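You operate a simulated robot arm through the tools that you are given. There is no shell and no other tool. Be economical: measure what you need, move in short steps, check, and stop when the job is done.

The job below is to be done with a simulated two-armed robot. You get a single attempt, and the scene is never put back.

## Task
Give the coldest cover one burst of warm air, then the coldest after that.
Fine: read the displays each time; set the hood on the cover and hold it while you switch the tray on; hood on its rest and tray switch off last. Set down upright: hood. Where these are worked on the way, their far stop is far enough and under half their travel is too little: tray switch.

It is judged by the outcome, as a careful person would: the job done as asked, and still so three seconds after it is handed in. It fails if anything else is knocked over, pushed out of place, dropped, spilled or broken. A push-on lid holds only when it is set on centred and level and pressed home; a screw cap is set on level and turned clockwise until tight.

## Robot
Two 7-joint arms with two-finger parallel grippers on one trunk, on a base that drives. Base frame: it is fixed to the floor where the robot stands at the start and does not move with it; the origin is under the middle of the robot, x ahead of it, y to its left, z up. Lengths are in m, angles in degrees, forces in N, time in s.
The left shoulder is at the start at [0.07, 0.134, 1.251], the right one opposite. With the tool pointing down near the work surface each hand reaches from about 0.1 to 0.62 m from the robot's upright axis, wherever it stands, measured 20 degrees to its own side. Places, roughly: tray switch [0.5, 0.7, 0.9]. Payload 1.57 kg a hand.
Tool frame (each hand has its own): the origin (TCP) lies between the finger pads and is the grasp point; the fingertips stand 0.03 m ahead of it; z points along the fingers, y is the line along which they close. Largest opening 0.08 m; finger width 0.017, thickness 0.012; the body of the gripper, 0.04 by 0.082 m, starts 0.08 m behind the TCP.
Orientation is that of the tool frame in the base frame, as [roll, pitch, yaw] about the fixed x, y, z axes, in that order (R = Rz(yaw) Ry(pitch) Rx(roll)). With the fingers straight down and closing along the base's y, the tool's x points along the base's -x, its y along +y and its z along -z.

## Interface
- The arms move only by the tool jog_arm. It takes "left_plan", "right_plan" or both (then of equal length, played together; a hand with none holds still); each is a list of rows, each a list of 7 numbers: the shift along the base's x, y, z in cm, then the turn, a rotation vector about the base's x, y, z in degrees, then the gripper command, from -1 (shut) to 1 (fully open), values between in proportion. In form: [[tx, ty, tz, ax, ay, az, gripper], ...]. A call has 1 to 20 rows; each row shifts and turns the commanded pose from where the row before left it. A row lasts 0.2 s, in which the tool goes at most 0.05 m and 8.6 degrees; a call with a longer step from one row to the next is refused whole, and so is a gripper value outside its range. Where a pose cannot be reached the arm comes as near as it can. A force on the tool above 40 N (or 10 N above the force at the start of the call, whichever is more), or a blocked arm, ends the call early, and 0.2 s more pass. Each finger travels about 0.153 m/s and halts on what it meets, pressing with about 38 N; the grip force reading is that of the motor and also rises with nothing between the fingers. The clock runs only during rows and for 0.2 s after the last one: add rows that do not move to give the fingers time. It gives the time, the measured TCP pose, the force on the tool (base axes), the opening and the grip force at its end, in the units of the frame above (readings bear some noise), with the torque about the TCP (base axes, N m) and any sound that the robot's microphone picked up.
- Cameras (640 x 400 px; columns grow to the right, rows downward): "scene" is now at [0.1334, 0.0156, 1.4726]; the picture's right is [0.18, -0.98, 0.00], its down [-0.70, -0.13, -0.70] and it looks along [0.69, 0.13, -0.71] (base axes); focal length 264 px, centre (320, 200). "left" rides on the left gripper at [0.072, 0.007, -0.122] in its tool frame; the picture's right is [-0.09, 1.00, 0.00], its down [-0.84, -0.08, -0.54] and it looks along [-0.54, -0.05, 0.84] (tool axes); focal length 238 px, centre (320, 200). "right" rides on the right gripper at [0.072, -0.007, -0.122] in its tool frame; the picture's right is [0.09, 1.00, 0.00], its down [-0.84, 0.08, -0.54] and it looks along [-0.54, 0.05, 0.84] (tool axes); focal length 238 px, centre (320, 200). There is no depth. A picture from a camera that has moved, and an enlarged one, comes with that camera's place and axes in the base frame and with its lens. The place of the scene camera against the robot may be out by one fixed shift of up to 0.012 m in any direction.
- camera(camera): a new picture of that camera. The clock stands still meanwhile.
- slide_trunk(by): slides the trunk up (or, below 0, down) by that many m; the arms and the scene camera ride with it, the base frame stays. It gives what a move gives, with no picture.
- roll_base(legs): drives the robot by 1 to 6 legs, each [ahead, left, turn to the left] in m, m and degrees, along the robot's own axes; the way and the turn of a leg run together, so that a leg with both is an arc; at most 1.5 m and 180 degrees a leg. The arms and the cameras ride along, it lands a little off, and it stops where it bumps. It gives what a move gives.
- aim_head(pan, tilt): turns the head with the scene camera to pan (to the left, within 86 degrees either way) and tilt (down, from -29 to 69), counted from straight ahead of the robot. It gives what a move gives.
- inspect(camera, box): a new picture of the part [left, top, right, bottom] of that camera's present view, enlarged. The clock stands still meanwhile.
- sign_off(): hands the job in; it is judged then, once.

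Work in short steps. Places have to be worked out from the pictures, the camera data and where the tool is seen: move nearer, look again, correct. Check each grasp and each placing, and mend what went wrong. You have 120 turns and 92 pictures in all, those below and enlarged ones among them. Open the grippers and draw the arms clear of the work before you hand the job in, unless the task says otherwise; then end with one line.

The tools are called after ">>>" as a command line: name --argument value ..., lists and objects as JSON in quotes. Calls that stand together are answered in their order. jog_arm: Moves the arms, as the interface text tells. Its arguments: {"type":"object","properties":{"left_plan":{"type":"array"},"right_plan":{"type":"array"}},"required":[]} The other tools are called the same way: slide_trunk (by) slides the trunk up or down; roll_base (legs) drives the base; aim_head (pan, tilt) turns the head that bears the scene camera; camera (camera) takes a picture; inspect (camera, box) takes an enlarged picture of a part of a camera's view; sign_off () hands the job in.

At the start:

```text
time: 0.0
left_tcp_pos: [0.4254, 0.3386, 1.1813]
left_tool_rot: [179.9, 0.0, 180.0]
left_wrist_force: [-0.2, 0.5, 0.3]
left_ft_torque: [0.01, -0.01, 0.0]
left_gripper_width: 0.0801
left_grip_force: 0.1
right_tcp_pos: [0.3902, -0.0094, 1.1351]
right_tool_rot: [179.9, 0.1, -179.9]
right_wrist_force: [-0.5, 0.9, -1.0]
right_ft_torque: [-0.02, -0.03, -0.01]
right_gripper_width: 0.0799
right_grip_force: 0.1
trunk travel left (down, up): [-0.825, 0.115]
robot x, y, heading: [0.0021, -0.0005, 0.1]
head pan, tilt: [10.4, 45.3]
```

scene: 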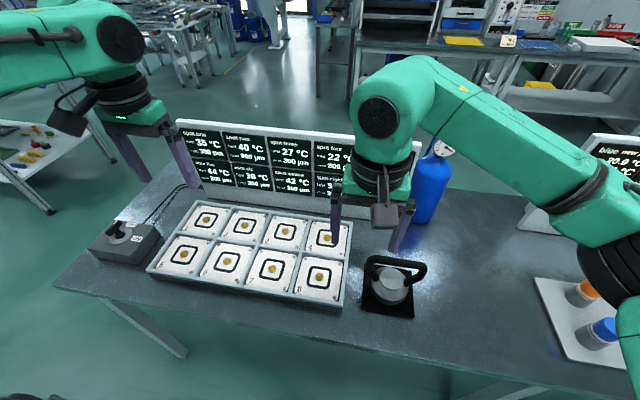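
right: 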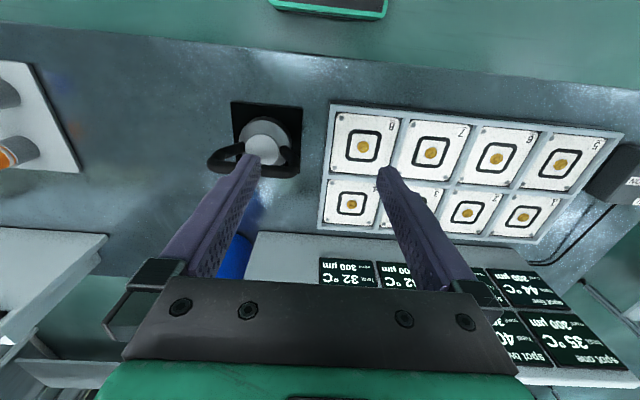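
left: 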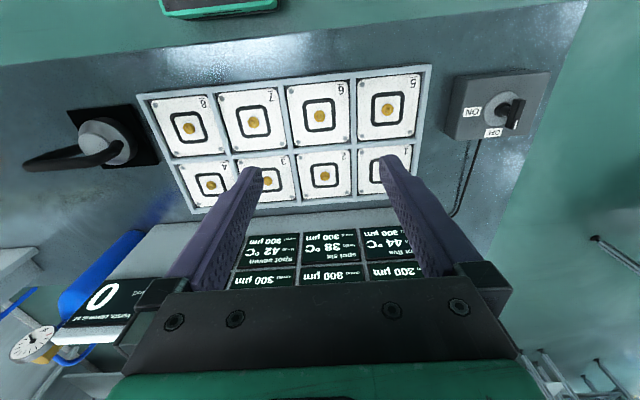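

The display panel has eight readings and the right hand hides part of it. I enlarge the panel, the switch and the hood.

>>> inspect --camera "scene" --box '[170, 110, 430, 220]'

>>> inspect --camera "scene" --box '[80, 190, 200, 280]'

>>> inspect --camera "scene" --box '[290, 210, 450, 330]'

>>> inspect --camera "left" --box '[420, 50, 580, 150]'

```text
2.46 times, centred on (300, 165) of scene
camera zoom: at [0.1334, 0.0156, 1.4726], right [0.18, -0.98, 0.0], down [-0.7, -0.13, -0.7], along [0.69, 0.13, -0.71], focal length 649 px, centre (369, 286)
```

zoom: 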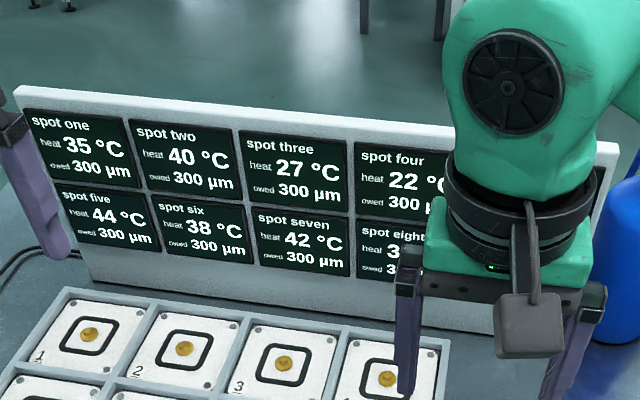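

```text
4.44 times, centred on (140, 235) of scene
camera zoom: at [0.1334, 0.0156, 1.4726], right [0.18, -0.98, 0.0], down [-0.7, -0.13, -0.7], along [0.69, 0.13, -0.71], focal length 1172 px, centre (1120, 44)
```

zoom: 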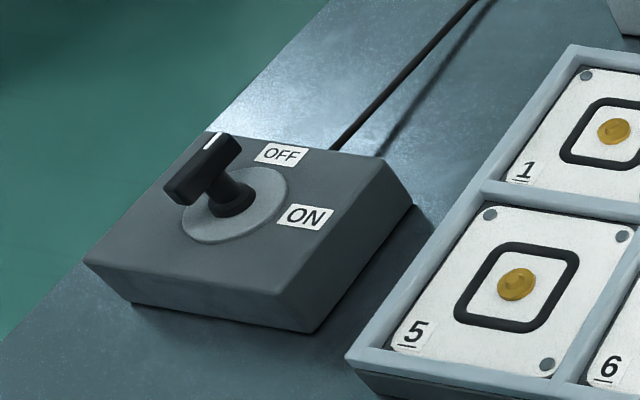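

```text
3.33 times, centred on (370, 270) of scene
camera zoom: at [0.1334, 0.0156, 1.4726], right [0.18, -0.98, 0.0], down [-0.7, -0.13, -0.7], along [0.69, 0.13, -0.71], focal length 879 px, centre (153, -33)
```

zoom: 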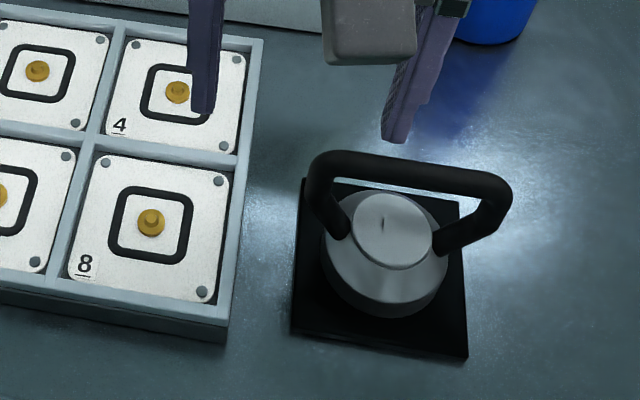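

```text
4.00 times, centred on (500, 100) of left
camera zoom: at [0.3537, 0.3452, 1.3022], right [0.09, 1.0, 0.0], down [0.84, -0.08, 0.54], along [0.54, -0.05, -0.84], focal length 953 px, centre (-400, 600)
```

zoom: 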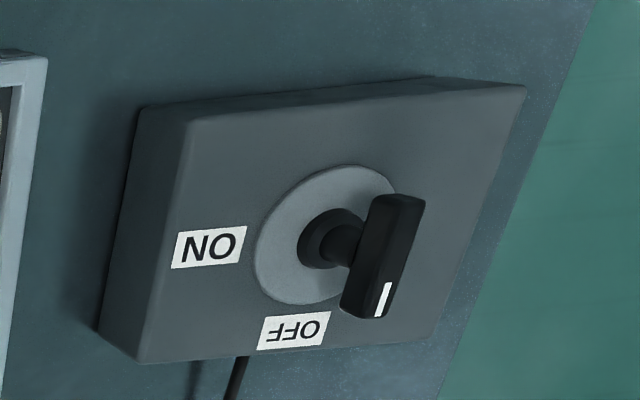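

Spot four reads 22 °C, the coldest so far, but eight is partly hidden. The knob's mark points at OFF. The switch at about (0.47, 0.63) is out of reach of the left hand while the right holds the hood, so I drive left and slightly ahead.

>>> roll_base --legs '[[0, 0.3, 0], [0.06, 0, 0]]'

>>> aim_head --pan -12 --tilt 45

>>> camera --camera "scene"

>>> camera --camera "left"

```text
time: 2.6
left_tcp_pos: [0.4785, 0.6365, 1.1834]
left_tool_rot: [180.0, 0.3, 180.0]
left_wrist_force: [-1.1, 0.5, -0.6]
left_ft_torque: [-0.01, -0.05, 0.02]
left_gripper_width: 0.0798
left_grip_force: 0.1
right_tcp_pos: [0.4416, 0.2892, 1.1371]
right_tool_rot: [179.9, 0.4, 179.9]
right_wrist_force: [-1.0, 0.0, 0.2]
right_ft_torque: [-0.01, -0.07, 0.02]
right_gripper_width: 0.0801
right_grip_force: 0.0
trunk travel left (down, up): [-0.825, 0.115]
robot x, y, heading: [0.0594, 0.2971, -0.1]
head pan, tilt: [10.4, 45.3]
```

```text
time: 3.5
left_tcp_pos: [0.4869, 0.6381, 1.1798]
left_tool_rot: [-179.9, -0.1, 179.9]
left_wrist_force: [-0.6, -1.3, 0.7]
left_ft_torque: [-0.04, 0.03, -0.01]
left_gripper_width: 0.0801
left_grip_force: 0.1
right_tcp_pos: [0.4509, 0.2895, 1.1343]
right_tool_rot: [-180.0, -0.1, 179.9]
right_wrist_force: [0.5, -0.5, -0.7]
right_ft_torque: [0.01, 0.01, 0.0]
right_gripper_width: 0.0798
right_grip_force: 0.2
trunk travel left (down, up): [-0.825, 0.115]
robot x, y, heading: [0.0582, 0.2989, -0.2]
head pan, tilt: [-12.0, 45.0]
```

```text
84 pictures are left
camera scene: at [0.1945, 0.2838, 1.4728], right [-0.21, -0.98, 0.0], down [-0.69, 0.15, -0.71], along [0.69, -0.15, -0.71], focal length 264 px, centre (320, 200)
```

scene: 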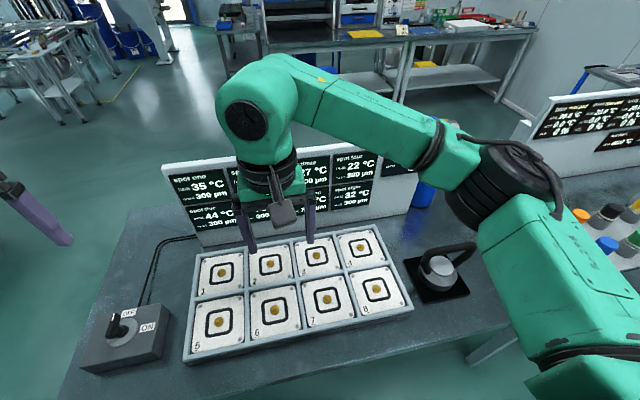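

```text
83 pictures are left
camera left: at [0.4155, 0.6443, 1.3017], right [0.09, 1.0, 0.0], down [0.84, -0.08, 0.54], along [0.54, -0.05, -0.84], focal length 238 px, centre (320, 200)
```

left: 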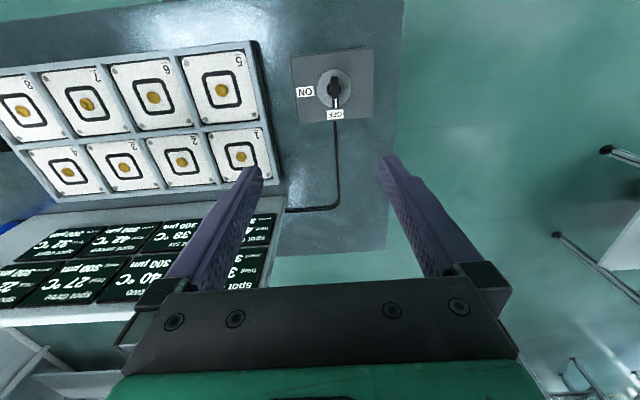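

Spot four 22 is lowest, three at 27 next. I bring the right hand above the hood, turned 90° so the fingers close across its handle, and check the partly hidden panel at the far right.

>>> jog_arm --right_plan '[[0, -3.4, 0, 0, 0, 8.2, 1], [0, -3.4, 0, 0, 0, 8.2, 1], [0, -3.4, 0, 0, 0, 8.2, 1], [0, -3.4, 0, 0, 0, 8.2, 1], [0, -3.4, 0, 0, 0, 8.2, 1], [0, -3.4, 0, 0, 0, 8.2, 1], [0, -3.4, 0, 0, 0, 8.2, 1], [0, -3.4, 0, 0, 0, 8.2, 1], [0, -3.4, 0, 0, 0, 8.2, 1], [0, -3.4, 0, 0, 0, 8.2, 1], [0, -3.4, 0, 0, 0, 8, 1], [0, 0, 0, 0, 0, 0, 1]]'

>>> camera --camera "right"

>>> camera --camera "scene"

```text
time: 6.1
left_tcp_pos: [0.4868, 0.6369, 1.1814]
left_tool_rot: [179.9, 0.0, 179.9]
left_wrist_force: [0.0, -0.2, 0.8]
left_ft_torque: [-0.02, 0.01, -0.01]
left_gripper_width: 0.08
left_grip_force: 0.1
right_tcp_pos: [0.4367, 0.153, 1.1226]
right_tool_rot: [-176.9, 0.1, -132.3]
right_wrist_force: [-0.7, -0.5, -1.3]
right_ft_torque: [0.01, 0.0, 0.01]
right_gripper_width: 0.08
right_grip_force: 0.2
right hand out of reach, approached as far as the arm can: row 5, 6, 7, 8, 9, 10, 11
trunk travel left (down, up): [-0.825, 0.115]
robot x, y, heading: [0.0581, 0.2998, -0.1]
head pan, tilt: [-12.0, 45.0]
```

```text
82 pictures are left
camera right: at [0.3865, 0.0983, 1.2453], right [-0.8, 0.6, -0.05], down [0.48, 0.69, 0.54], along [0.36, 0.4, -0.84], focal length 238 px, centre (320, 200)
```

right: 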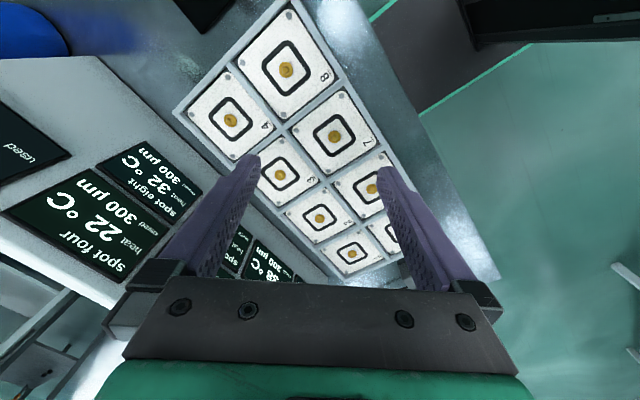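

```text
81 pictures are left
camera scene: at [0.1925, 0.2823, 1.473], right [-0.21, -0.98, 0.0], down [-0.69, 0.15, -0.71], along [0.69, -0.15, -0.71], focal length 264 px, centre (320, 200)
```

scene: 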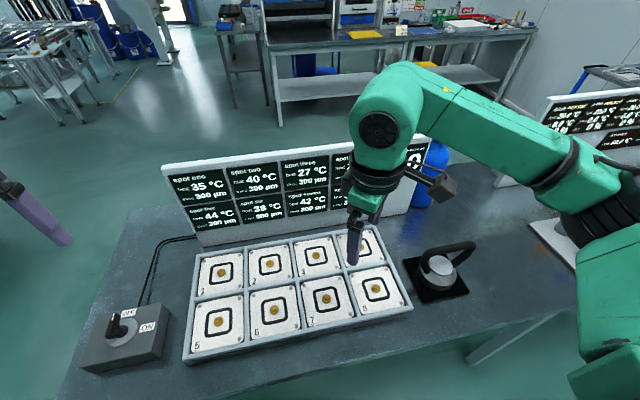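

Turning that way runs into the wrist limit (yaw stopped at -132). I turn it the other way to yaw +90 and move on toward the hood; the fifth panel seems to be a "used" counter.

>>> jog_arm --right_plan '[[0, 0, 0.5, 0, 0, -8.1, 1], [0, 0, 0.5, 0, 0, -8.1, 1], [0, 0, 0, 0, 0, -8.1, 1], [0, 0, 0, 0, 0, -8.1, 1], [0, 0, 0, 0, 0, -8.1, 1], [0, 0, 0, 0, 0, -8.1, 1], [0, -2, 0, 0, 0, -8.1, 1], [0, -2, 0, 0, 0, -8.1, 1], [0, -2, 0, 0, 0, -8.1, 1], [0, -2, 0, 0, 0, -8.1, 1], [0, -2, 0, 0, 0, -8.1, 1], [0, -2, 0, 0, 0, -8.1, 1], [0, -2, 0, 0, 0, -8.1, 1], [0, -2, 0, 0, 0, -8.1, 1], [0, -2, 0, 0, 0, -8.1, 1], [0, -2, 0, 0, 0, -8.1, 1], [0, -2, 0, 0, 0, -8.1, 1], [0, 0, 0, 0, 0, 0, 1]]'

>>> camera --camera "right"

>>> camera --camera "scene"

```text
time: 9.9
left_tcp_pos: [0.4863, 0.6381, 1.1807]
left_tool_rot: [180.0, 0.0, 179.8]
left_wrist_force: [0.3, 0.0, -0.3]
left_ft_torque: [-0.04, 0.01, -0.01]
left_gripper_width: 0.0802
left_grip_force: 0.1
right_tcp_pos: [0.4361, -0.0671, 1.133]
right_tool_rot: [-176.8, 0.2, 89.9]
right_wrist_force: [0.5, 0.4, -0.3]
right_ft_torque: [-0.05, 0.01, 0.0]
right_gripper_width: 0.0799
right_grip_force: 0.1
trunk travel left (down, up): [-0.825, 0.115]
robot x, y, heading: [0.0582, 0.299, -0.0]
head pan, tilt: [-12.0, 45.0]
```

```text
80 pictures are left
camera right: at [0.4353, 0.0045, 1.2553], right [0.99, 0.09, -0.06], down [0.11, -0.83, 0.54], along [0.0, -0.54, -0.84], focal length 238 px, centre (320, 200)
```

right: 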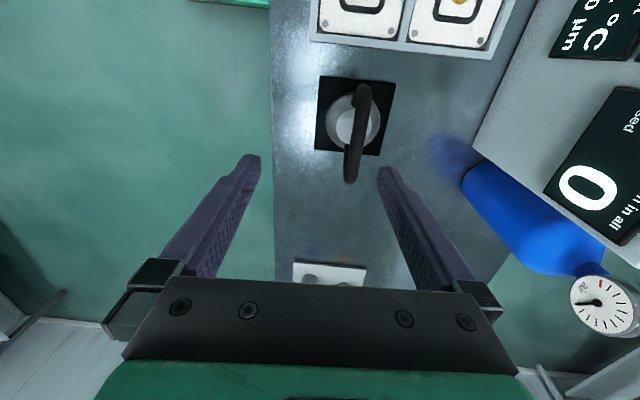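

```text
79 pictures are left
camera scene: at [0.1924, 0.2835, 1.473], right [-0.21, -0.98, 0.0], down [-0.69, 0.15, -0.71], along [0.69, -0.15, -0.71], focal length 264 px, centre (320, 200)
```

scene: 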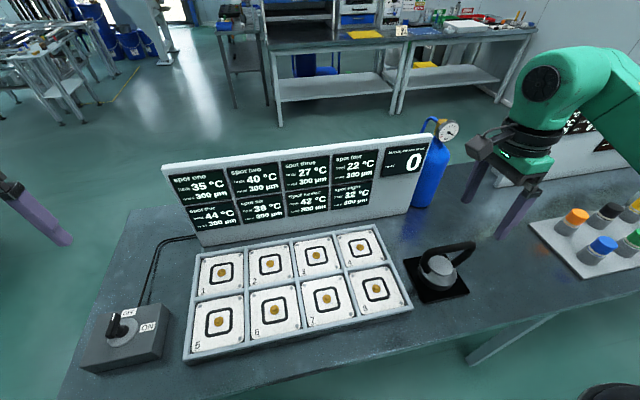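

The hood's handle bar runs along y around (0.473, -0.095). I level the tool and move over the handle at a safe height, then look closely.

>>> jog_arm --right_plan '[[1.9, -1.2, -3, 0, -3.2, 0, 1], [1.8, -1.2, -3, 0, 0, 0, 1], [0, 0, -2, 0, 0, 0, 1], [0, 0, 0, 0, 0, 0, 1]]'

>>> camera --camera "right"

>>> inspect --camera "scene" --box '[360, 180, 520, 320]'

>>> inspect --camera "scene" --box '[160, 125, 440, 245]'

```text
time: 10.9
left_tcp_pos: [0.4851, 0.6377, 1.1813]
left_tool_rot: [-180.0, 0.2, 179.9]
left_wrist_force: [0.2, 0.3, 0.2]
left_ft_torque: [-0.01, 0.01, 0.01]
left_gripper_width: 0.0796
left_grip_force: 0.1
right_tcp_pos: [0.473, -0.0903, 1.0531]
right_tool_rot: [179.9, 0.2, 90.0]
right_wrist_force: [-0.1, -0.6, 0.2]
right_ft_torque: [0.01, 0.03, 0.0]
right_gripper_width: 0.0798
right_grip_force: 0.0
trunk travel left (down, up): [-0.825, 0.115]
robot x, y, heading: [0.0636, 0.2982, 0.1]
head pan, tilt: [-12.0, 45.0]
```

```text
78 pictures are left
camera right: at [0.4652, -0.0193, 1.1758], right [1.0, 0.09, 0.0], down [0.08, -0.83, 0.55], along [0.05, -0.54, -0.84], focal length 238 px, centre (320, 200)
```

right: 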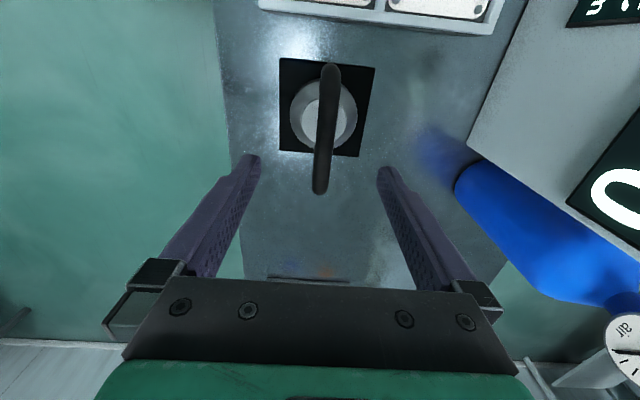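

```text
2.86 times, centred on (440, 250) of scene
camera zoom: at [0.1916, 0.2833, 1.4731], right [-0.21, -0.98, 0.0], down [-0.69, 0.15, -0.71], along [0.69, -0.15, -0.71], focal length 753 px, centre (-23, 57)
```

zoom: 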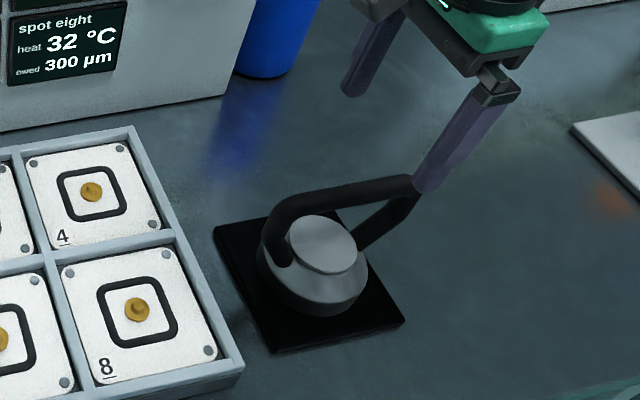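

```text
2.29 times, centred on (300, 185) of scene
camera zoom: at [0.1916, 0.2833, 1.4731], right [-0.21, -0.98, 0.0], down [-0.69, 0.15, -0.71], along [0.69, -0.15, -0.71], focal length 603 px, centre (366, 234)
```

zoom: 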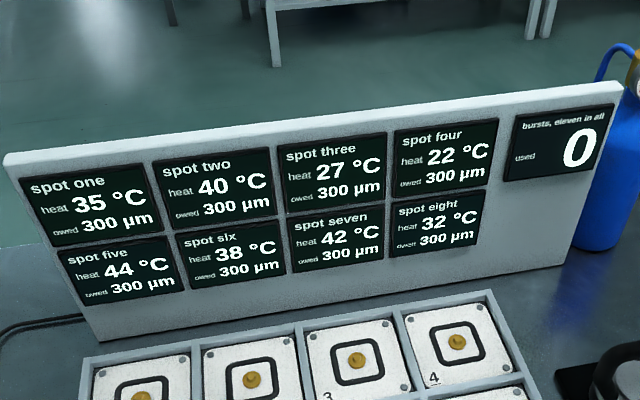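

Both views agree: bar centre about (0.477, -0.089, 0.955), hood top about 0.88. I go down astride the bar, then look before closing.

>>> jog_arm --right_plan '[[0.4, 0.1, -3, 0, 0, 0, 1], [0, 0, -3, 0, 0, 0, 1], [0, 0, -2, 0, 0, 0, 1], [0, 0, -1.8, 0, 0, 0, 1], [0, 0, 0, 0, 0, 0, 1]]'

>>> inspect --camera "scene" --box '[360, 180, 520, 320]'

>>> camera --camera "right"

```text
time: 12.1
left_tcp_pos: [0.4851, 0.6371, 1.1807]
left_tool_rot: [-180.0, -0.1, 179.9]
left_wrist_force: [-0.2, -0.2, 0.9]
left_ft_torque: [-0.01, 0.01, 0.01]
left_gripper_width: 0.0801
left_grip_force: 0.0
right_tcp_pos: [0.4768, -0.0907, 0.9547]
right_tool_rot: [179.9, 0.2, 90.1]
right_wrist_force: [-0.3, 0.3, -0.1]
right_ft_torque: [0.02, 0.0, -0.02]
right_gripper_width: 0.0799
right_grip_force: 0.0
trunk travel left (down, up): [-0.825, 0.115]
robot x, y, heading: [0.06, 0.3047, -0.2]
head pan, tilt: [-12.0, 45.0]
```

```text
2.86 times, centred on (440, 250) of scene
camera zoom: at [0.1922, 0.2833, 1.4731], right [-0.21, -0.98, 0.0], down [-0.69, 0.15, -0.71], along [0.69, -0.15, -0.71], focal length 753 px, centre (-23, 57)
```

zoom: 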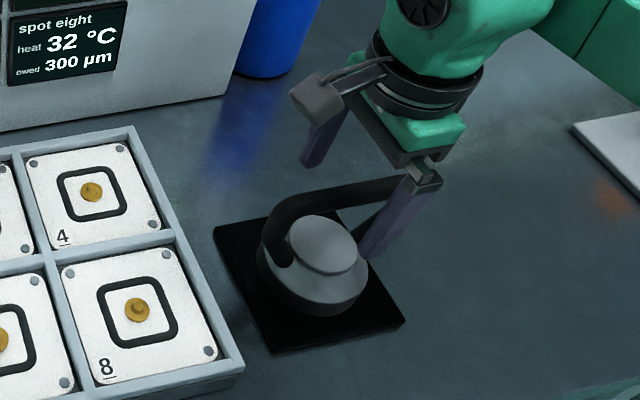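

```text
74 pictures are left
camera right: at [0.4697, -0.0183, 1.0779], right [1.0, 0.09, 0.0], down [0.08, -0.83, 0.54], along [0.05, -0.54, -0.84], focal length 238 px, centre (320, 200)
```

right: 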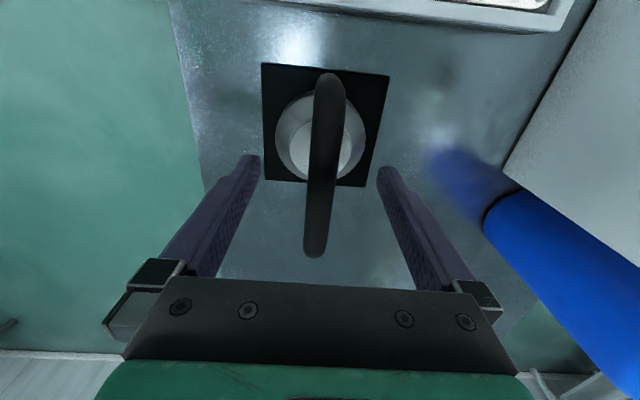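

Bar lies between the pads at the right height. I close on it.

>>> jog_arm --right_plan '[[0, 0.3, 0, 0, 0, 0, 0.3], [0, 0, 0, 0, 0, 0, -0.2], [0, 0, 0, 0, 0, 0, -1], [0, 0, 0, 0, 0, 0, -1], [0, 0, 0, 0, 0, 0, -1]]'

```text
time: 13.3
left_tcp_pos: [0.4859, 0.6377, 1.1807]
left_tool_rot: [-179.9, 0.0, 179.8]
left_wrist_force: [-0.2, -0.8, 0.6]
left_ft_torque: [0.0, 0.02, -0.01]
left_gripper_width: 0.08
left_grip_force: 0.0
right_tcp_pos: [0.478, -0.0856, 0.9544]
right_tool_rot: [-180.0, 0.2, 90.1]
right_wrist_force: [3.9, 0.2, 1.0]
right_ft_torque: [-0.01, 0.02, 0.05]
right_gripper_width: 0.0181
right_grip_force: 32.4
trunk travel left (down, up): [-0.825, 0.115]
robot x, y, heading: [0.0598, 0.3005, -0.1]
head pan, tilt: [-12.0, 45.0]
```

Gripped at 18 mm. I lift straight up 12 cm and look.

>>> jog_arm --right_plan '[[0, 0, 1, 0, 0, 0, -1], [0, 0, 2, 0, 0, 0, -1], [0, 0, 3, 0, 0, 0, -1], [0, 0, 3, 0, 0, 0, -1], [0, 0, 3, 0, 0, 0, -1], [0, 0, 0, 0, 0, 0, -1]]'

>>> camera --camera "scene"

>>> camera --camera "right"

```text
time: 14.7
left_tcp_pos: [0.4861, 0.6375, 1.1797]
left_tool_rot: [-180.0, 0.0, 179.9]
left_wrist_force: [0.0, -0.6, 0.1]
left_ft_torque: [0.02, 0.0, 0.02]
left_gripper_width: 0.0801
left_grip_force: 0.1
right_tcp_pos: [0.4769, -0.0879, 1.0751]
right_tool_rot: [180.0, 0.2, 90.0]
right_wrist_force: [0.0, 0.5, -0.1]
right_ft_torque: [0.01, -0.02, -0.03]
right_gripper_width: 0.0
right_grip_force: 21.2
trunk travel left (down, up): [-0.825, 0.115]
robot x, y, heading: [0.0573, 0.2979, 0.0]
head pan, tilt: [-12.0, 45.0]
```

```text
73 pictures are left
camera scene: at [0.1925, 0.283, 1.473], right [-0.21, -0.98, 0.0], down [-0.69, 0.15, -0.71], along [0.69, -0.15, -0.71], focal length 264 px, centre (320, 200)
```

scene: 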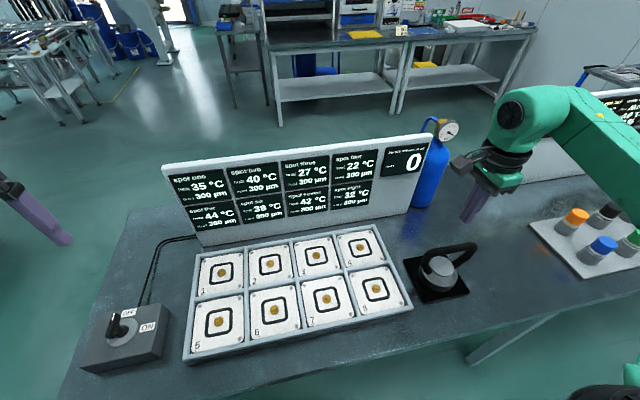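

```text
72 pictures are left
camera right: at [0.4691, -0.0155, 1.1976], right [1.0, 0.09, 0.0], down [0.08, -0.83, 0.55], along [0.05, -0.54, -0.84], focal length 238 px, centre (320, 200)
```

right: 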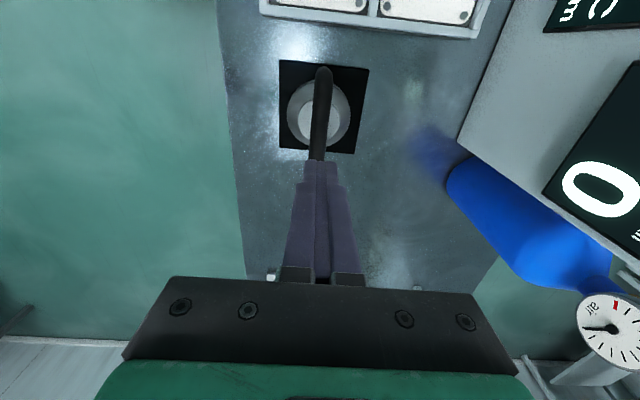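

The fingers slipped off: I likely held the bar only with the tips. I check that the hood still stands properly.

>>> inspect --camera "scene" --box '[380, 220, 500, 310]'

>>> inspect --camera "right" --box '[260, 40, 380, 180]'

```text
4.44 times, centred on (440, 265) of scene
camera zoom: at [0.1925, 0.283, 1.473], right [-0.21, -0.98, 0.0], down [-0.69, 0.15, -0.71], along [0.69, -0.15, -0.71], focal length 1172 px, centre (-213, -89)
```

zoom: 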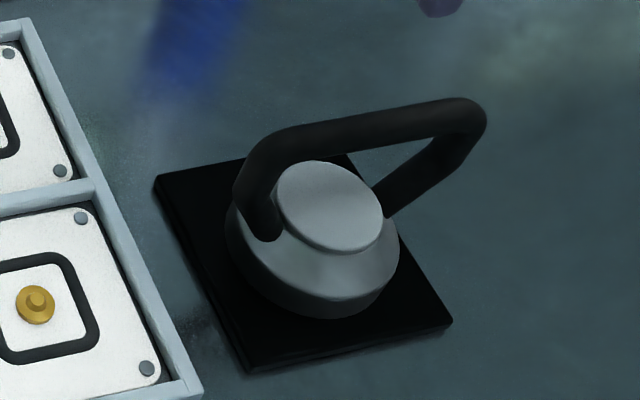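

```text
2.86 times, centred on (320, 110) of right
camera zoom: at [0.4691, -0.0155, 1.1976], right [1.0, 0.09, 0.0], down [0.08, -0.83, 0.55], along [0.05, -0.54, -0.84], focal length 681 px, centre (320, 457)
```

zoom: 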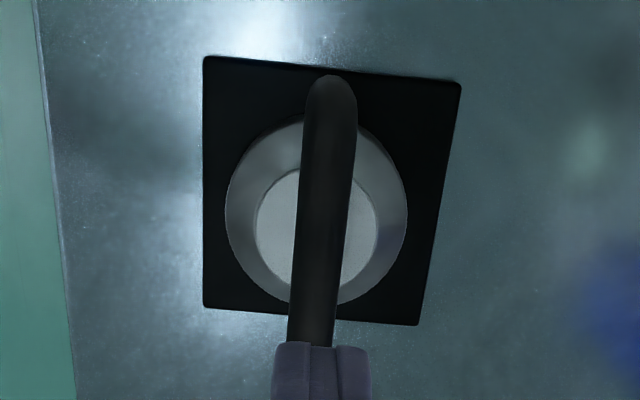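

The hood still stands centred and upright. I reopen and go 2 cm deeper this time, gripping longer before lifting.

>>> jog_arm --right_plan '[[0, 0, 0, 0, 0, 0, 1], [0, 0, 0, 0, 0, 0, 1], [0, 0, -4, 0, 0, 0, 1], [0, -0.4, -4, 0, 0, 0, 1], [0, 0, -3, 0, 0, 0, 1], [0, 0, -1.5, 0, 0, 0, 1], [0, 0, -1.3, 0, 0, 0, 1], [0, 0, -0.4, 0, 0, 0, 1], [0, 0, 0, 0, 0, 0, 1]]'

>>> inspect --camera "scene" --box '[380, 200, 500, 310]'

```text
time: 16.7
left_tcp_pos: [0.4843, 0.6378, 1.1812]
left_tool_rot: [-180.0, 0.0, 179.9]
left_wrist_force: [0.5, -0.2, 0.0]
left_ft_torque: [-0.02, 0.01, 0.0]
left_gripper_width: 0.0801
left_grip_force: 0.1
right_tcp_pos: [0.4762, -0.0908, 0.9334]
right_tool_rot: [179.9, 0.2, 90.1]
right_wrist_force: [0.2, -0.8, -0.4]
right_ft_torque: [0.0, -0.04, -0.01]
right_gripper_width: 0.0799
right_grip_force: 0.1
trunk travel left (down, up): [-0.825, 0.115]
robot x, y, heading: [0.059, 0.301, 0.0]
head pan, tilt: [-12.0, 45.0]
```

```text
3.64 times, centred on (440, 255) of scene
camera zoom: at [0.1922, 0.2833, 1.4731], right [-0.21, -0.98, 0.0], down [-0.69, 0.15, -0.71], along [0.69, -0.15, -0.71], focal length 959 px, centre (-116, 0)
```

zoom: 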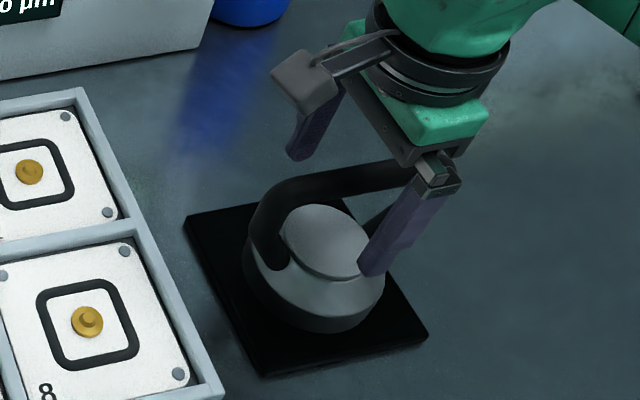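

Now clearly deeper. I close, hold, then lift just 1 cm slowly to read the force.

>>> jog_arm --right_plan '[[0, 0, 0, 0, 0, 0, -0.2], [0, 0, 0, 0, 0, 0, -1], [0, 0, 0, 0, 0, 0, -1], [0, 0, 0, 0, 0, 0, -1], [0, 0, 0, 0, 0, 0, -1], [0, 0, 0, 0, 0, 0, -1]]'

>>> jog_arm --right_plan '[[0, 0, 0.3, 0, 0, 0, -1], [0, 0, 0.3, 0, 0, 0, -1], [0, 0, 0.4, 0, 0, 0, -1], [0, 0, 0, 0, 0, 0, -1]]'

>>> inspect --camera "scene" --box '[380, 200, 500, 310]'

```text
time: 18.1
left_tcp_pos: [0.4852, 0.6373, 1.1814]
left_tool_rot: [-179.9, -0.1, 179.9]
left_wrist_force: [0.5, -0.2, -0.1]
left_ft_torque: [-0.01, 0.01, -0.03]
left_gripper_width: 0.0796
left_grip_force: 0.1
right_tcp_pos: [0.4774, -0.0893, 0.9323]
right_tool_rot: [-180.0, 0.2, 90.1]
right_wrist_force: [-1.3, -0.3, -0.5]
right_ft_torque: [-0.04, -0.01, -0.03]
right_gripper_width: 0.0188
right_grip_force: 33.4
trunk travel left (down, up): [-0.825, 0.115]
robot x, y, heading: [0.0611, 0.2973, 0.0]
head pan, tilt: [-12.0, 45.0]
```

```text
time: 19.1
left_tcp_pos: [0.4863, 0.6357, 1.1812]
left_tool_rot: [179.9, 0.1, 179.9]
left_wrist_force: [0.4, 0.0, -0.3]
left_ft_torque: [0.0, 0.02, 0.01]
left_gripper_width: 0.0801
left_grip_force: 0.1
right_tcp_pos: [0.4782, -0.0918, 0.9429]
right_tool_rot: [-179.9, 0.2, 90.1]
right_wrist_force: [0.8, 0.0, -7.2]
right_ft_torque: [0.09, 0.0, -0.01]
right_gripper_width: 0.0186
right_grip_force: 33.0
trunk travel left (down, up): [-0.825, 0.115]
robot x, y, heading: [0.0566, 0.2994, -0.2]
head pan, tilt: [-12.0, 45.0]
```

```text
3.64 times, centred on (440, 255) of scene
camera zoom: at [0.1938, 0.2819, 1.4729], right [-0.21, -0.98, 0.0], down [-0.69, 0.15, -0.71], along [0.69, -0.15, -0.71], focal length 959 px, centre (-116, 0)
```

zoom: 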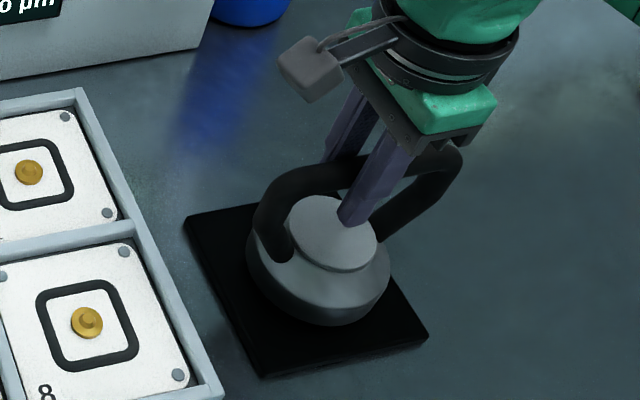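

The hood hangs in the grip (about 7 N). Rest pose to remember: TCP (0.477, -0.090, 0.932). I lift and carry it over spot four at about (0.597, 0.080).

>>> jog_arm --right_plan '[[0, 0, 2, 0, 0, 0, -1], [0, 0, 3, 0, 0, 0, -1], [0, 0, 3, 0, 0, 0, -1], [0, 0, 2, 0, 0, 0, -1], [2, 3, 0, 0, 0, 0, -1], [2, 3, 0, 0, 0, 0, -1], [2, 3, 0, 0, 0, 0, -1], [2, 3, 0, 0, 0, 0, -1], [2, 3, 0, 0, 0, 0, -1], [1.9, 2.1, 0, 0, 0, 0, -1], [0, 0, 0, 0, 0, 0, -1], [0, 0, 0, 0, 0, 0, -1]]'

>>> camera --camera "scene"

>>> camera --camera "right"

```text
time: 21.7
left_tcp_pos: [0.487, 0.637, 1.1809]
left_tool_rot: [180.0, 0.0, 179.9]
left_wrist_force: [-0.5, 0.1, 0.3]
left_ft_torque: [-0.01, -0.03, 0.0]
left_gripper_width: 0.0801
left_grip_force: 0.0
right_tcp_pos: [0.5983, 0.0807, 1.0422]
right_tool_rot: [180.0, 0.2, 90.1]
right_wrist_force: [-0.2, -0.3, -7.7]
right_ft_torque: [0.08, 0.03, 0.0]
right_gripper_width: 0.0188
right_grip_force: 32.8
trunk travel left (down, up): [-0.825, 0.115]
robot x, y, heading: [0.0585, 0.3, -0.0]
head pan, tilt: [-12.0, 45.0]
```

```text
67 pictures are left
camera scene: at [0.1937, 0.2823, 1.4729], right [-0.21, -0.98, 0.0], down [-0.69, 0.15, -0.71], along [0.69, -0.15, -0.71], focal length 264 px, centre (320, 200)
```

scene: 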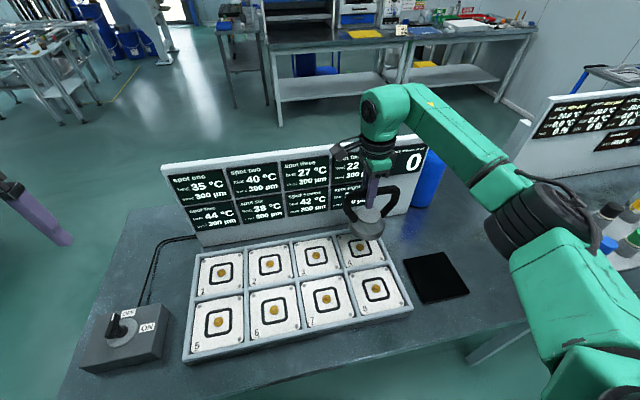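

```text
66 pictures are left
camera right: at [0.5902, 0.152, 1.1647], right [1.0, 0.09, 0.0], down [0.08, -0.84, 0.54], along [0.05, -0.54, -0.84], focal length 238 px, centre (320, 200)
```

right: 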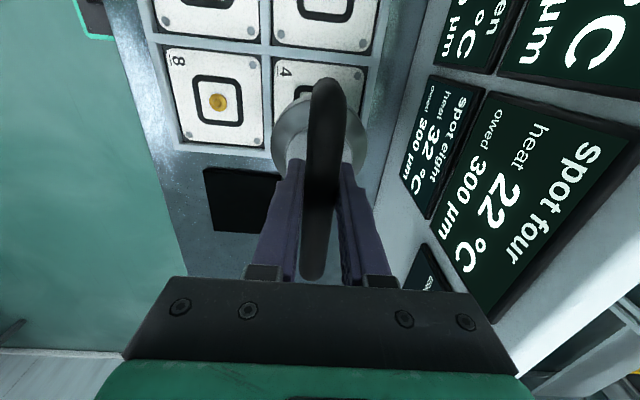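

I enlarge both views to line the hood up with spot four before lowering.

>>> inspect --camera "right" --box '[150, 0, 410, 170]'

>>> inspect --camera "scene" --box '[290, 150, 430, 320]'

```text
2.35 times, centred on (280, 85) of right
camera zoom: at [0.5902, 0.152, 1.1647], right [1.0, 0.09, 0.0], down [0.08, -0.84, 0.54], along [0.05, -0.54, -0.84], focal length 561 px, centre (414, 471)
```

zoom: 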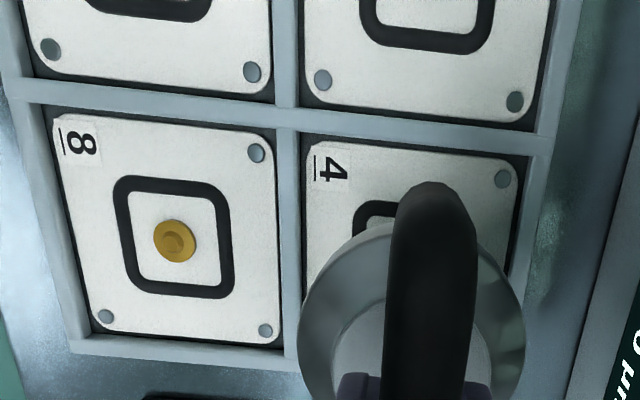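

```text
2.35 times, centred on (360, 235) of scene
camera zoom: at [0.1937, 0.2823, 1.4729], right [-0.21, -0.98, 0.0], down [-0.69, 0.15, -0.71], along [0.69, -0.15, -0.71], focal length 620 px, centre (226, 118)
```

zoom: 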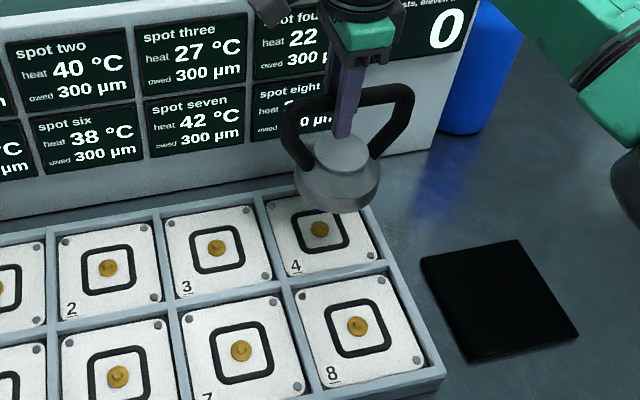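

Spot four centre estimated at (0.595, 0.083). I lower part way and compare the hood's rim with the cell.

>>> jog_arm --right_plan '[[-0.3, 0.2, -2, 0, 0, 0, -1], [0, 0, -2, 0, 0, 0, -1], [0, 0, -2, 0, 0, 0, -1], [0, 0, -0.7, 0, 0, 0, -1], [0, 0, 0, 0, 0, 0, -1]]'

>>> inspect --camera "scene" --box '[290, 180, 420, 280]'

>>> inspect --camera "right" --box '[200, 0, 440, 200]'

```text
time: 22.9
left_tcp_pos: [0.4877, 0.6367, 1.1809]
left_tool_rot: [-179.9, 0.0, 179.9]
left_wrist_force: [-0.6, -0.4, 0.3]
left_ft_torque: [0.01, -0.04, -0.01]
left_gripper_width: 0.0799
left_grip_force: 0.1
right_tcp_pos: [0.5942, 0.081, 0.9745]
right_tool_rot: [-179.9, 0.3, 90.0]
right_wrist_force: [0.7, 0.1, -8.9]
right_ft_torque: [0.05, 0.03, 0.03]
right_gripper_width: 0.0186
right_grip_force: 33.0
trunk travel left (down, up): [-0.825, 0.115]
robot x, y, heading: [0.0602, 0.297, -0.0]
head pan, tilt: [-12.0, 45.0]
```

```text
4.00 times, centred on (355, 230) of scene
camera zoom: at [0.1938, 0.2826, 1.4729], right [-0.21, -0.98, 0.0], down [-0.69, 0.15, -0.71], along [0.69, -0.15, -0.71], focal length 1055 px, centre (180, 80)
```

zoom: 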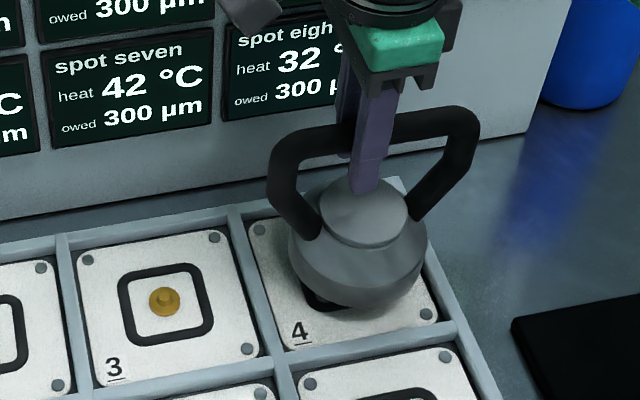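

```text
2.00 times, centred on (320, 100) of right
camera zoom: at [0.5864, 0.1532, 1.0976], right [1.0, 0.09, 0.0], down [0.08, -0.83, 0.54], along [0.05, -0.54, -0.84], focal length 477 px, centre (320, 400)
```

zoom: 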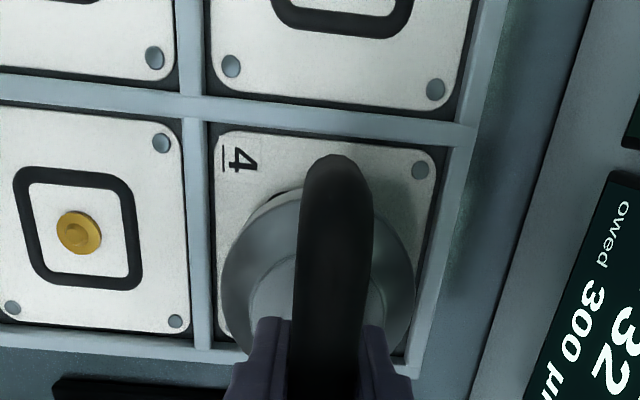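

Compared with the card, the hood sits about 5 mm short in x and 7 mm in y. I correct and lower a bit more.

>>> jog_arm --right_plan '[[0.5, 0.7, 0, 0, 0, 0, -1], [0, 0, -1, 0, 0, 0, -1], [0, 0, 0, 0, 0, 0, -1]]'

>>> inspect --camera "scene" --box '[290, 180, 420, 280]'

>>> inspect --camera "right" --box '[200, 0, 440, 200]'

```text
time: 23.7
left_tcp_pos: [0.4868, 0.6373, 1.1803]
left_tool_rot: [-180.0, -0.1, 179.8]
left_wrist_force: [0.5, 0.6, -0.3]
left_ft_torque: [0.0, -0.02, -0.01]
left_gripper_width: 0.0801
left_grip_force: 0.2
right_tcp_pos: [0.5982, 0.0881, 0.9651]
right_tool_rot: [180.0, 0.2, 90.1]
right_wrist_force: [0.1, -0.1, -7.3]
right_ft_torque: [0.1, -0.02, 0.0]
right_gripper_width: 0.0187
right_grip_force: 32.8
trunk travel left (down, up): [-0.825, 0.115]
robot x, y, heading: [0.0562, 0.3007, -0.0]
head pan, tilt: [-12.0, 45.0]
```

```text
4.00 times, centred on (355, 230) of scene
camera zoom: at [0.1937, 0.2824, 1.4729], right [-0.21, -0.98, 0.0], down [-0.69, 0.15, -0.71], along [0.69, -0.15, -0.71], focal length 1055 px, centre (180, 80)
```

zoom: 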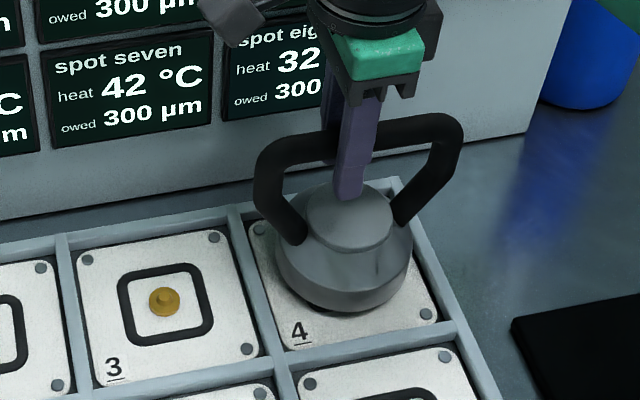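

```text
2.00 times, centred on (320, 100) of right
camera zoom: at [0.5913, 0.1601, 1.0874], right [1.0, 0.09, 0.0], down [0.08, -0.84, 0.54], along [0.05, -0.54, -0.84], focal length 477 px, centre (320, 400)
```

zoom: 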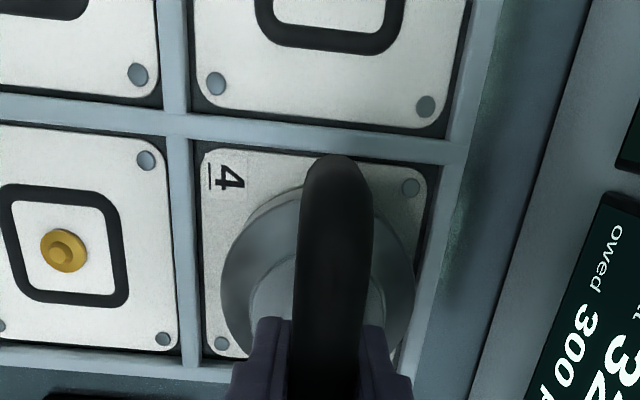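

Now aligned within a few millimetres. I lower slowly until contact shows in the force.

>>> jog_arm --right_plan '[[0, 0.1, -0.4, 0, 0, 0, -1], [0, 0, -0.4, 0, 0, 0, -1], [0, 0, -0.2, 0, 0, 0, -1], [0, 0, 0, 0, 0, 0, -1]]'

```text
time: 24.7
left_tcp_pos: [0.4874, 0.6371, 1.181]
left_tool_rot: [179.9, 0.1, 179.9]
left_wrist_force: [0.2, -0.3, 0.4]
left_ft_torque: [-0.05, 0.02, 0.04]
left_gripper_width: 0.0801
left_grip_force: 0.1
right_tcp_pos: [0.5996, 0.0897, 0.9549]
right_tool_rot: [-179.9, 0.2, 90.1]
right_wrist_force: [-0.1, -0.1, -8.0]
right_ft_torque: [0.07, 0.03, 0.05]
right_gripper_width: 0.0188
right_grip_force: 33.0
trunk travel left (down, up): [-0.825, 0.115]
robot x, y, heading: [0.058, 0.3009, -0.4]
head pan, tilt: [-12.0, 45.0]
```

Still hanging freely; I continue in small steps.

>>> jog_arm --right_plan '[[-0.1, 0, -0.3, 0, 0, 0, -1], [0, 0, -0.3, 0, 0, 0, -1], [0, 0, 0, 0, 0, 0, -1]]'

>>> inspect --camera "scene" --box '[290, 180, 420, 280]'

```text
time: 25.5
left_tcp_pos: [0.4836, 0.6382, 1.1821]
left_tool_rot: [180.0, 0.2, 179.9]
left_wrist_force: [0.1, -0.3, 0.1]
left_ft_torque: [0.01, -0.01, 0.02]
left_gripper_width: 0.0799
left_grip_force: 0.1
right_tcp_pos: [0.5993, 0.0909, 0.9541]
right_tool_rot: [179.4, 0.1, 90.1]
right_wrist_force: [14.3, -5.6, 32.0]
right_ft_torque: [-0.59, 0.06, 0.25]
right_gripper_width: 0.0184
right_grip_force: 33.1
trunk travel left (down, up): [-0.825, 0.115]
robot x, y, heading: [0.0613, 0.3038, -0.2]
head pan, tilt: [-12.0, 45.0]
```

```text
4.00 times, centred on (355, 230) of scene
camera zoom: at [0.1905, 0.2839, 1.4738], right [-0.21, -0.98, 0.0], down [-0.69, 0.15, -0.71], along [0.69, -0.15, -0.71], focal length 1055 px, centre (180, 80)
```

zoom: 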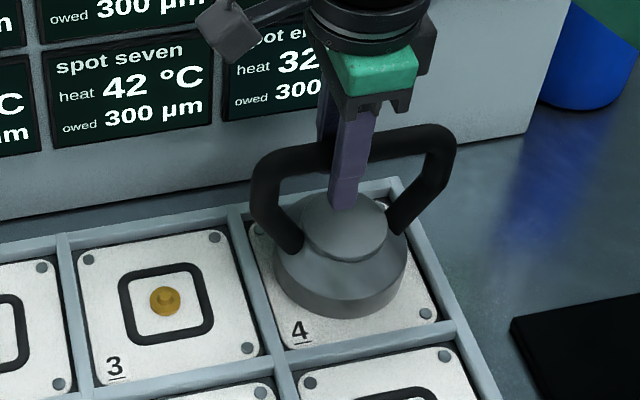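

Contact at TCP z 0.954, pressing 32 N; the hood sits flat. I ease off to a light press.

>>> jog_arm --right_plan '[[0, 0, 0.2, 0, 0, 0, -1], [0, 0, 0, 0, 0, 0, -1], [0, 0, 0, 0, 0, 0, -1]]'

>>> camera --camera "left"

>>> inspect --camera "right" --box '[200, 0, 440, 200]'

```text
time: 26.3
left_tcp_pos: [0.4845, 0.6391, 1.1811]
left_tool_rot: [-179.9, 0.1, -180.0]
left_wrist_force: [-0.7, 0.9, -0.7]
left_ft_torque: [0.01, -0.01, 0.01]
left_gripper_width: 0.0801
left_grip_force: 0.0
right_tcp_pos: [0.596, 0.0922, 0.954]
right_tool_rot: [179.8, 0.2, 90.2]
right_wrist_force: [8.3, -0.8, 24.0]
right_ft_torque: [0.6, 0.02, -0.05]
right_gripper_width: 0.0186
right_grip_force: 33.3
trunk travel left (down, up): [-0.825, 0.115]
robot x, y, heading: [0.0565, 0.2978, -0.2]
head pan, tilt: [-12.0, 45.0]
```

```text
58 pictures are left
camera left: at [0.4113, 0.6454, 1.3027], right [0.09, 1.0, 0.0], down [0.84, -0.08, 0.54], along [0.54, -0.05, -0.84], focal length 238 px, centre (320, 200)
```

left: 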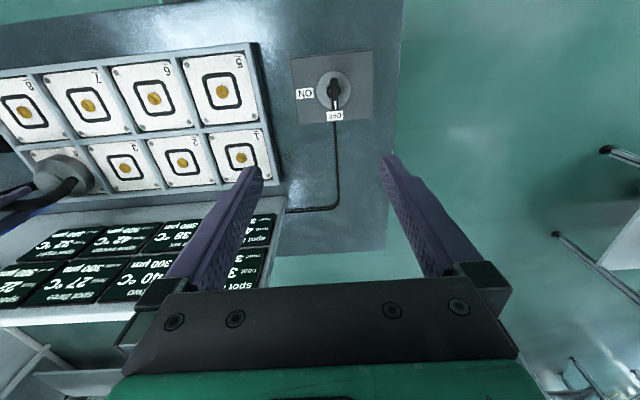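

```text
2.00 times, centred on (320, 100) of right
camera zoom: at [0.5884, 0.1634, 1.0769], right [1.0, 0.09, 0.0], down [0.08, -0.84, 0.54], along [0.05, -0.54, -0.84], focal length 477 px, centre (320, 400)
```

zoom: 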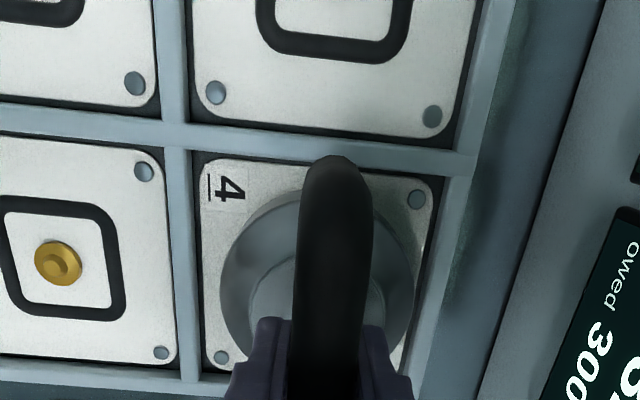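

Hood sits on card four. I ease the press a little further, and inspect the switch from the left hand.

>>> jog_arm --right_plan '[[0, 0, 0.15, 0, 0, 0, -1], [0, 0, 0, 0, 0, 0, -1]]' --left_plan '[[0, 2.5, -3, 0, 0, 0, 1], [0, 0, -3, 0, 0, 0, 1]]'

>>> inspect --camera "left" --box '[240, 20, 400, 140]'

>>> inspect --camera "scene" --box '[70, 290, 190, 380]'

```text
time: 26.9
left_tcp_pos: [0.4855, 0.6644, 1.1198]
left_tool_rot: [-179.9, 0.1, 179.9]
left_wrist_force: [0.1, 0.2, -0.7]
left_ft_torque: [0.01, 0.02, 0.01]
left_gripper_width: 0.0798
left_grip_force: 0.0
right_tcp_pos: [0.5971, 0.0924, 0.9541]
right_tool_rot: [180.0, 0.2, 90.1]
right_wrist_force: [7.5, 2.2, 19.4]
right_ft_torque: [0.29, 0.22, -0.18]
right_gripper_width: 0.0185
right_grip_force: 33.2
trunk travel left (down, up): [-0.825, 0.115]
robot x, y, heading: [0.0583, 0.2981, -0.0]
head pan, tilt: [-12.0, 45.0]
```

```text
3.33 times, centred on (320, 80) of left
camera zoom: at [0.4125, 0.6706, 1.2423], right [0.09, 1.0, 0.0], down [0.84, -0.08, 0.54], along [0.54, -0.05, -0.84], focal length 794 px, centre (320, 600)
```

zoom: 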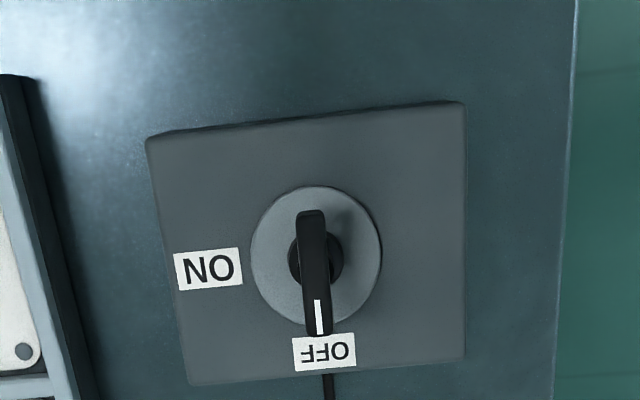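

```text
4.44 times, centred on (130, 335) of scene
camera zoom: at [0.191, 0.2849, 1.4732], right [-0.21, -0.98, 0.0], down [-0.69, 0.15, -0.71], along [0.69, -0.15, -0.71], focal length 1172 px, centre (1164, -400)
```

zoom: 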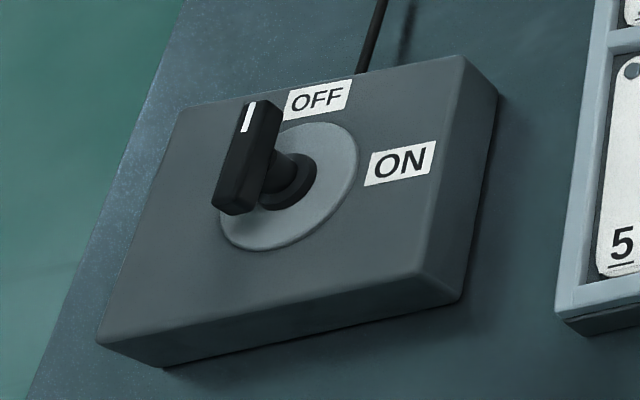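

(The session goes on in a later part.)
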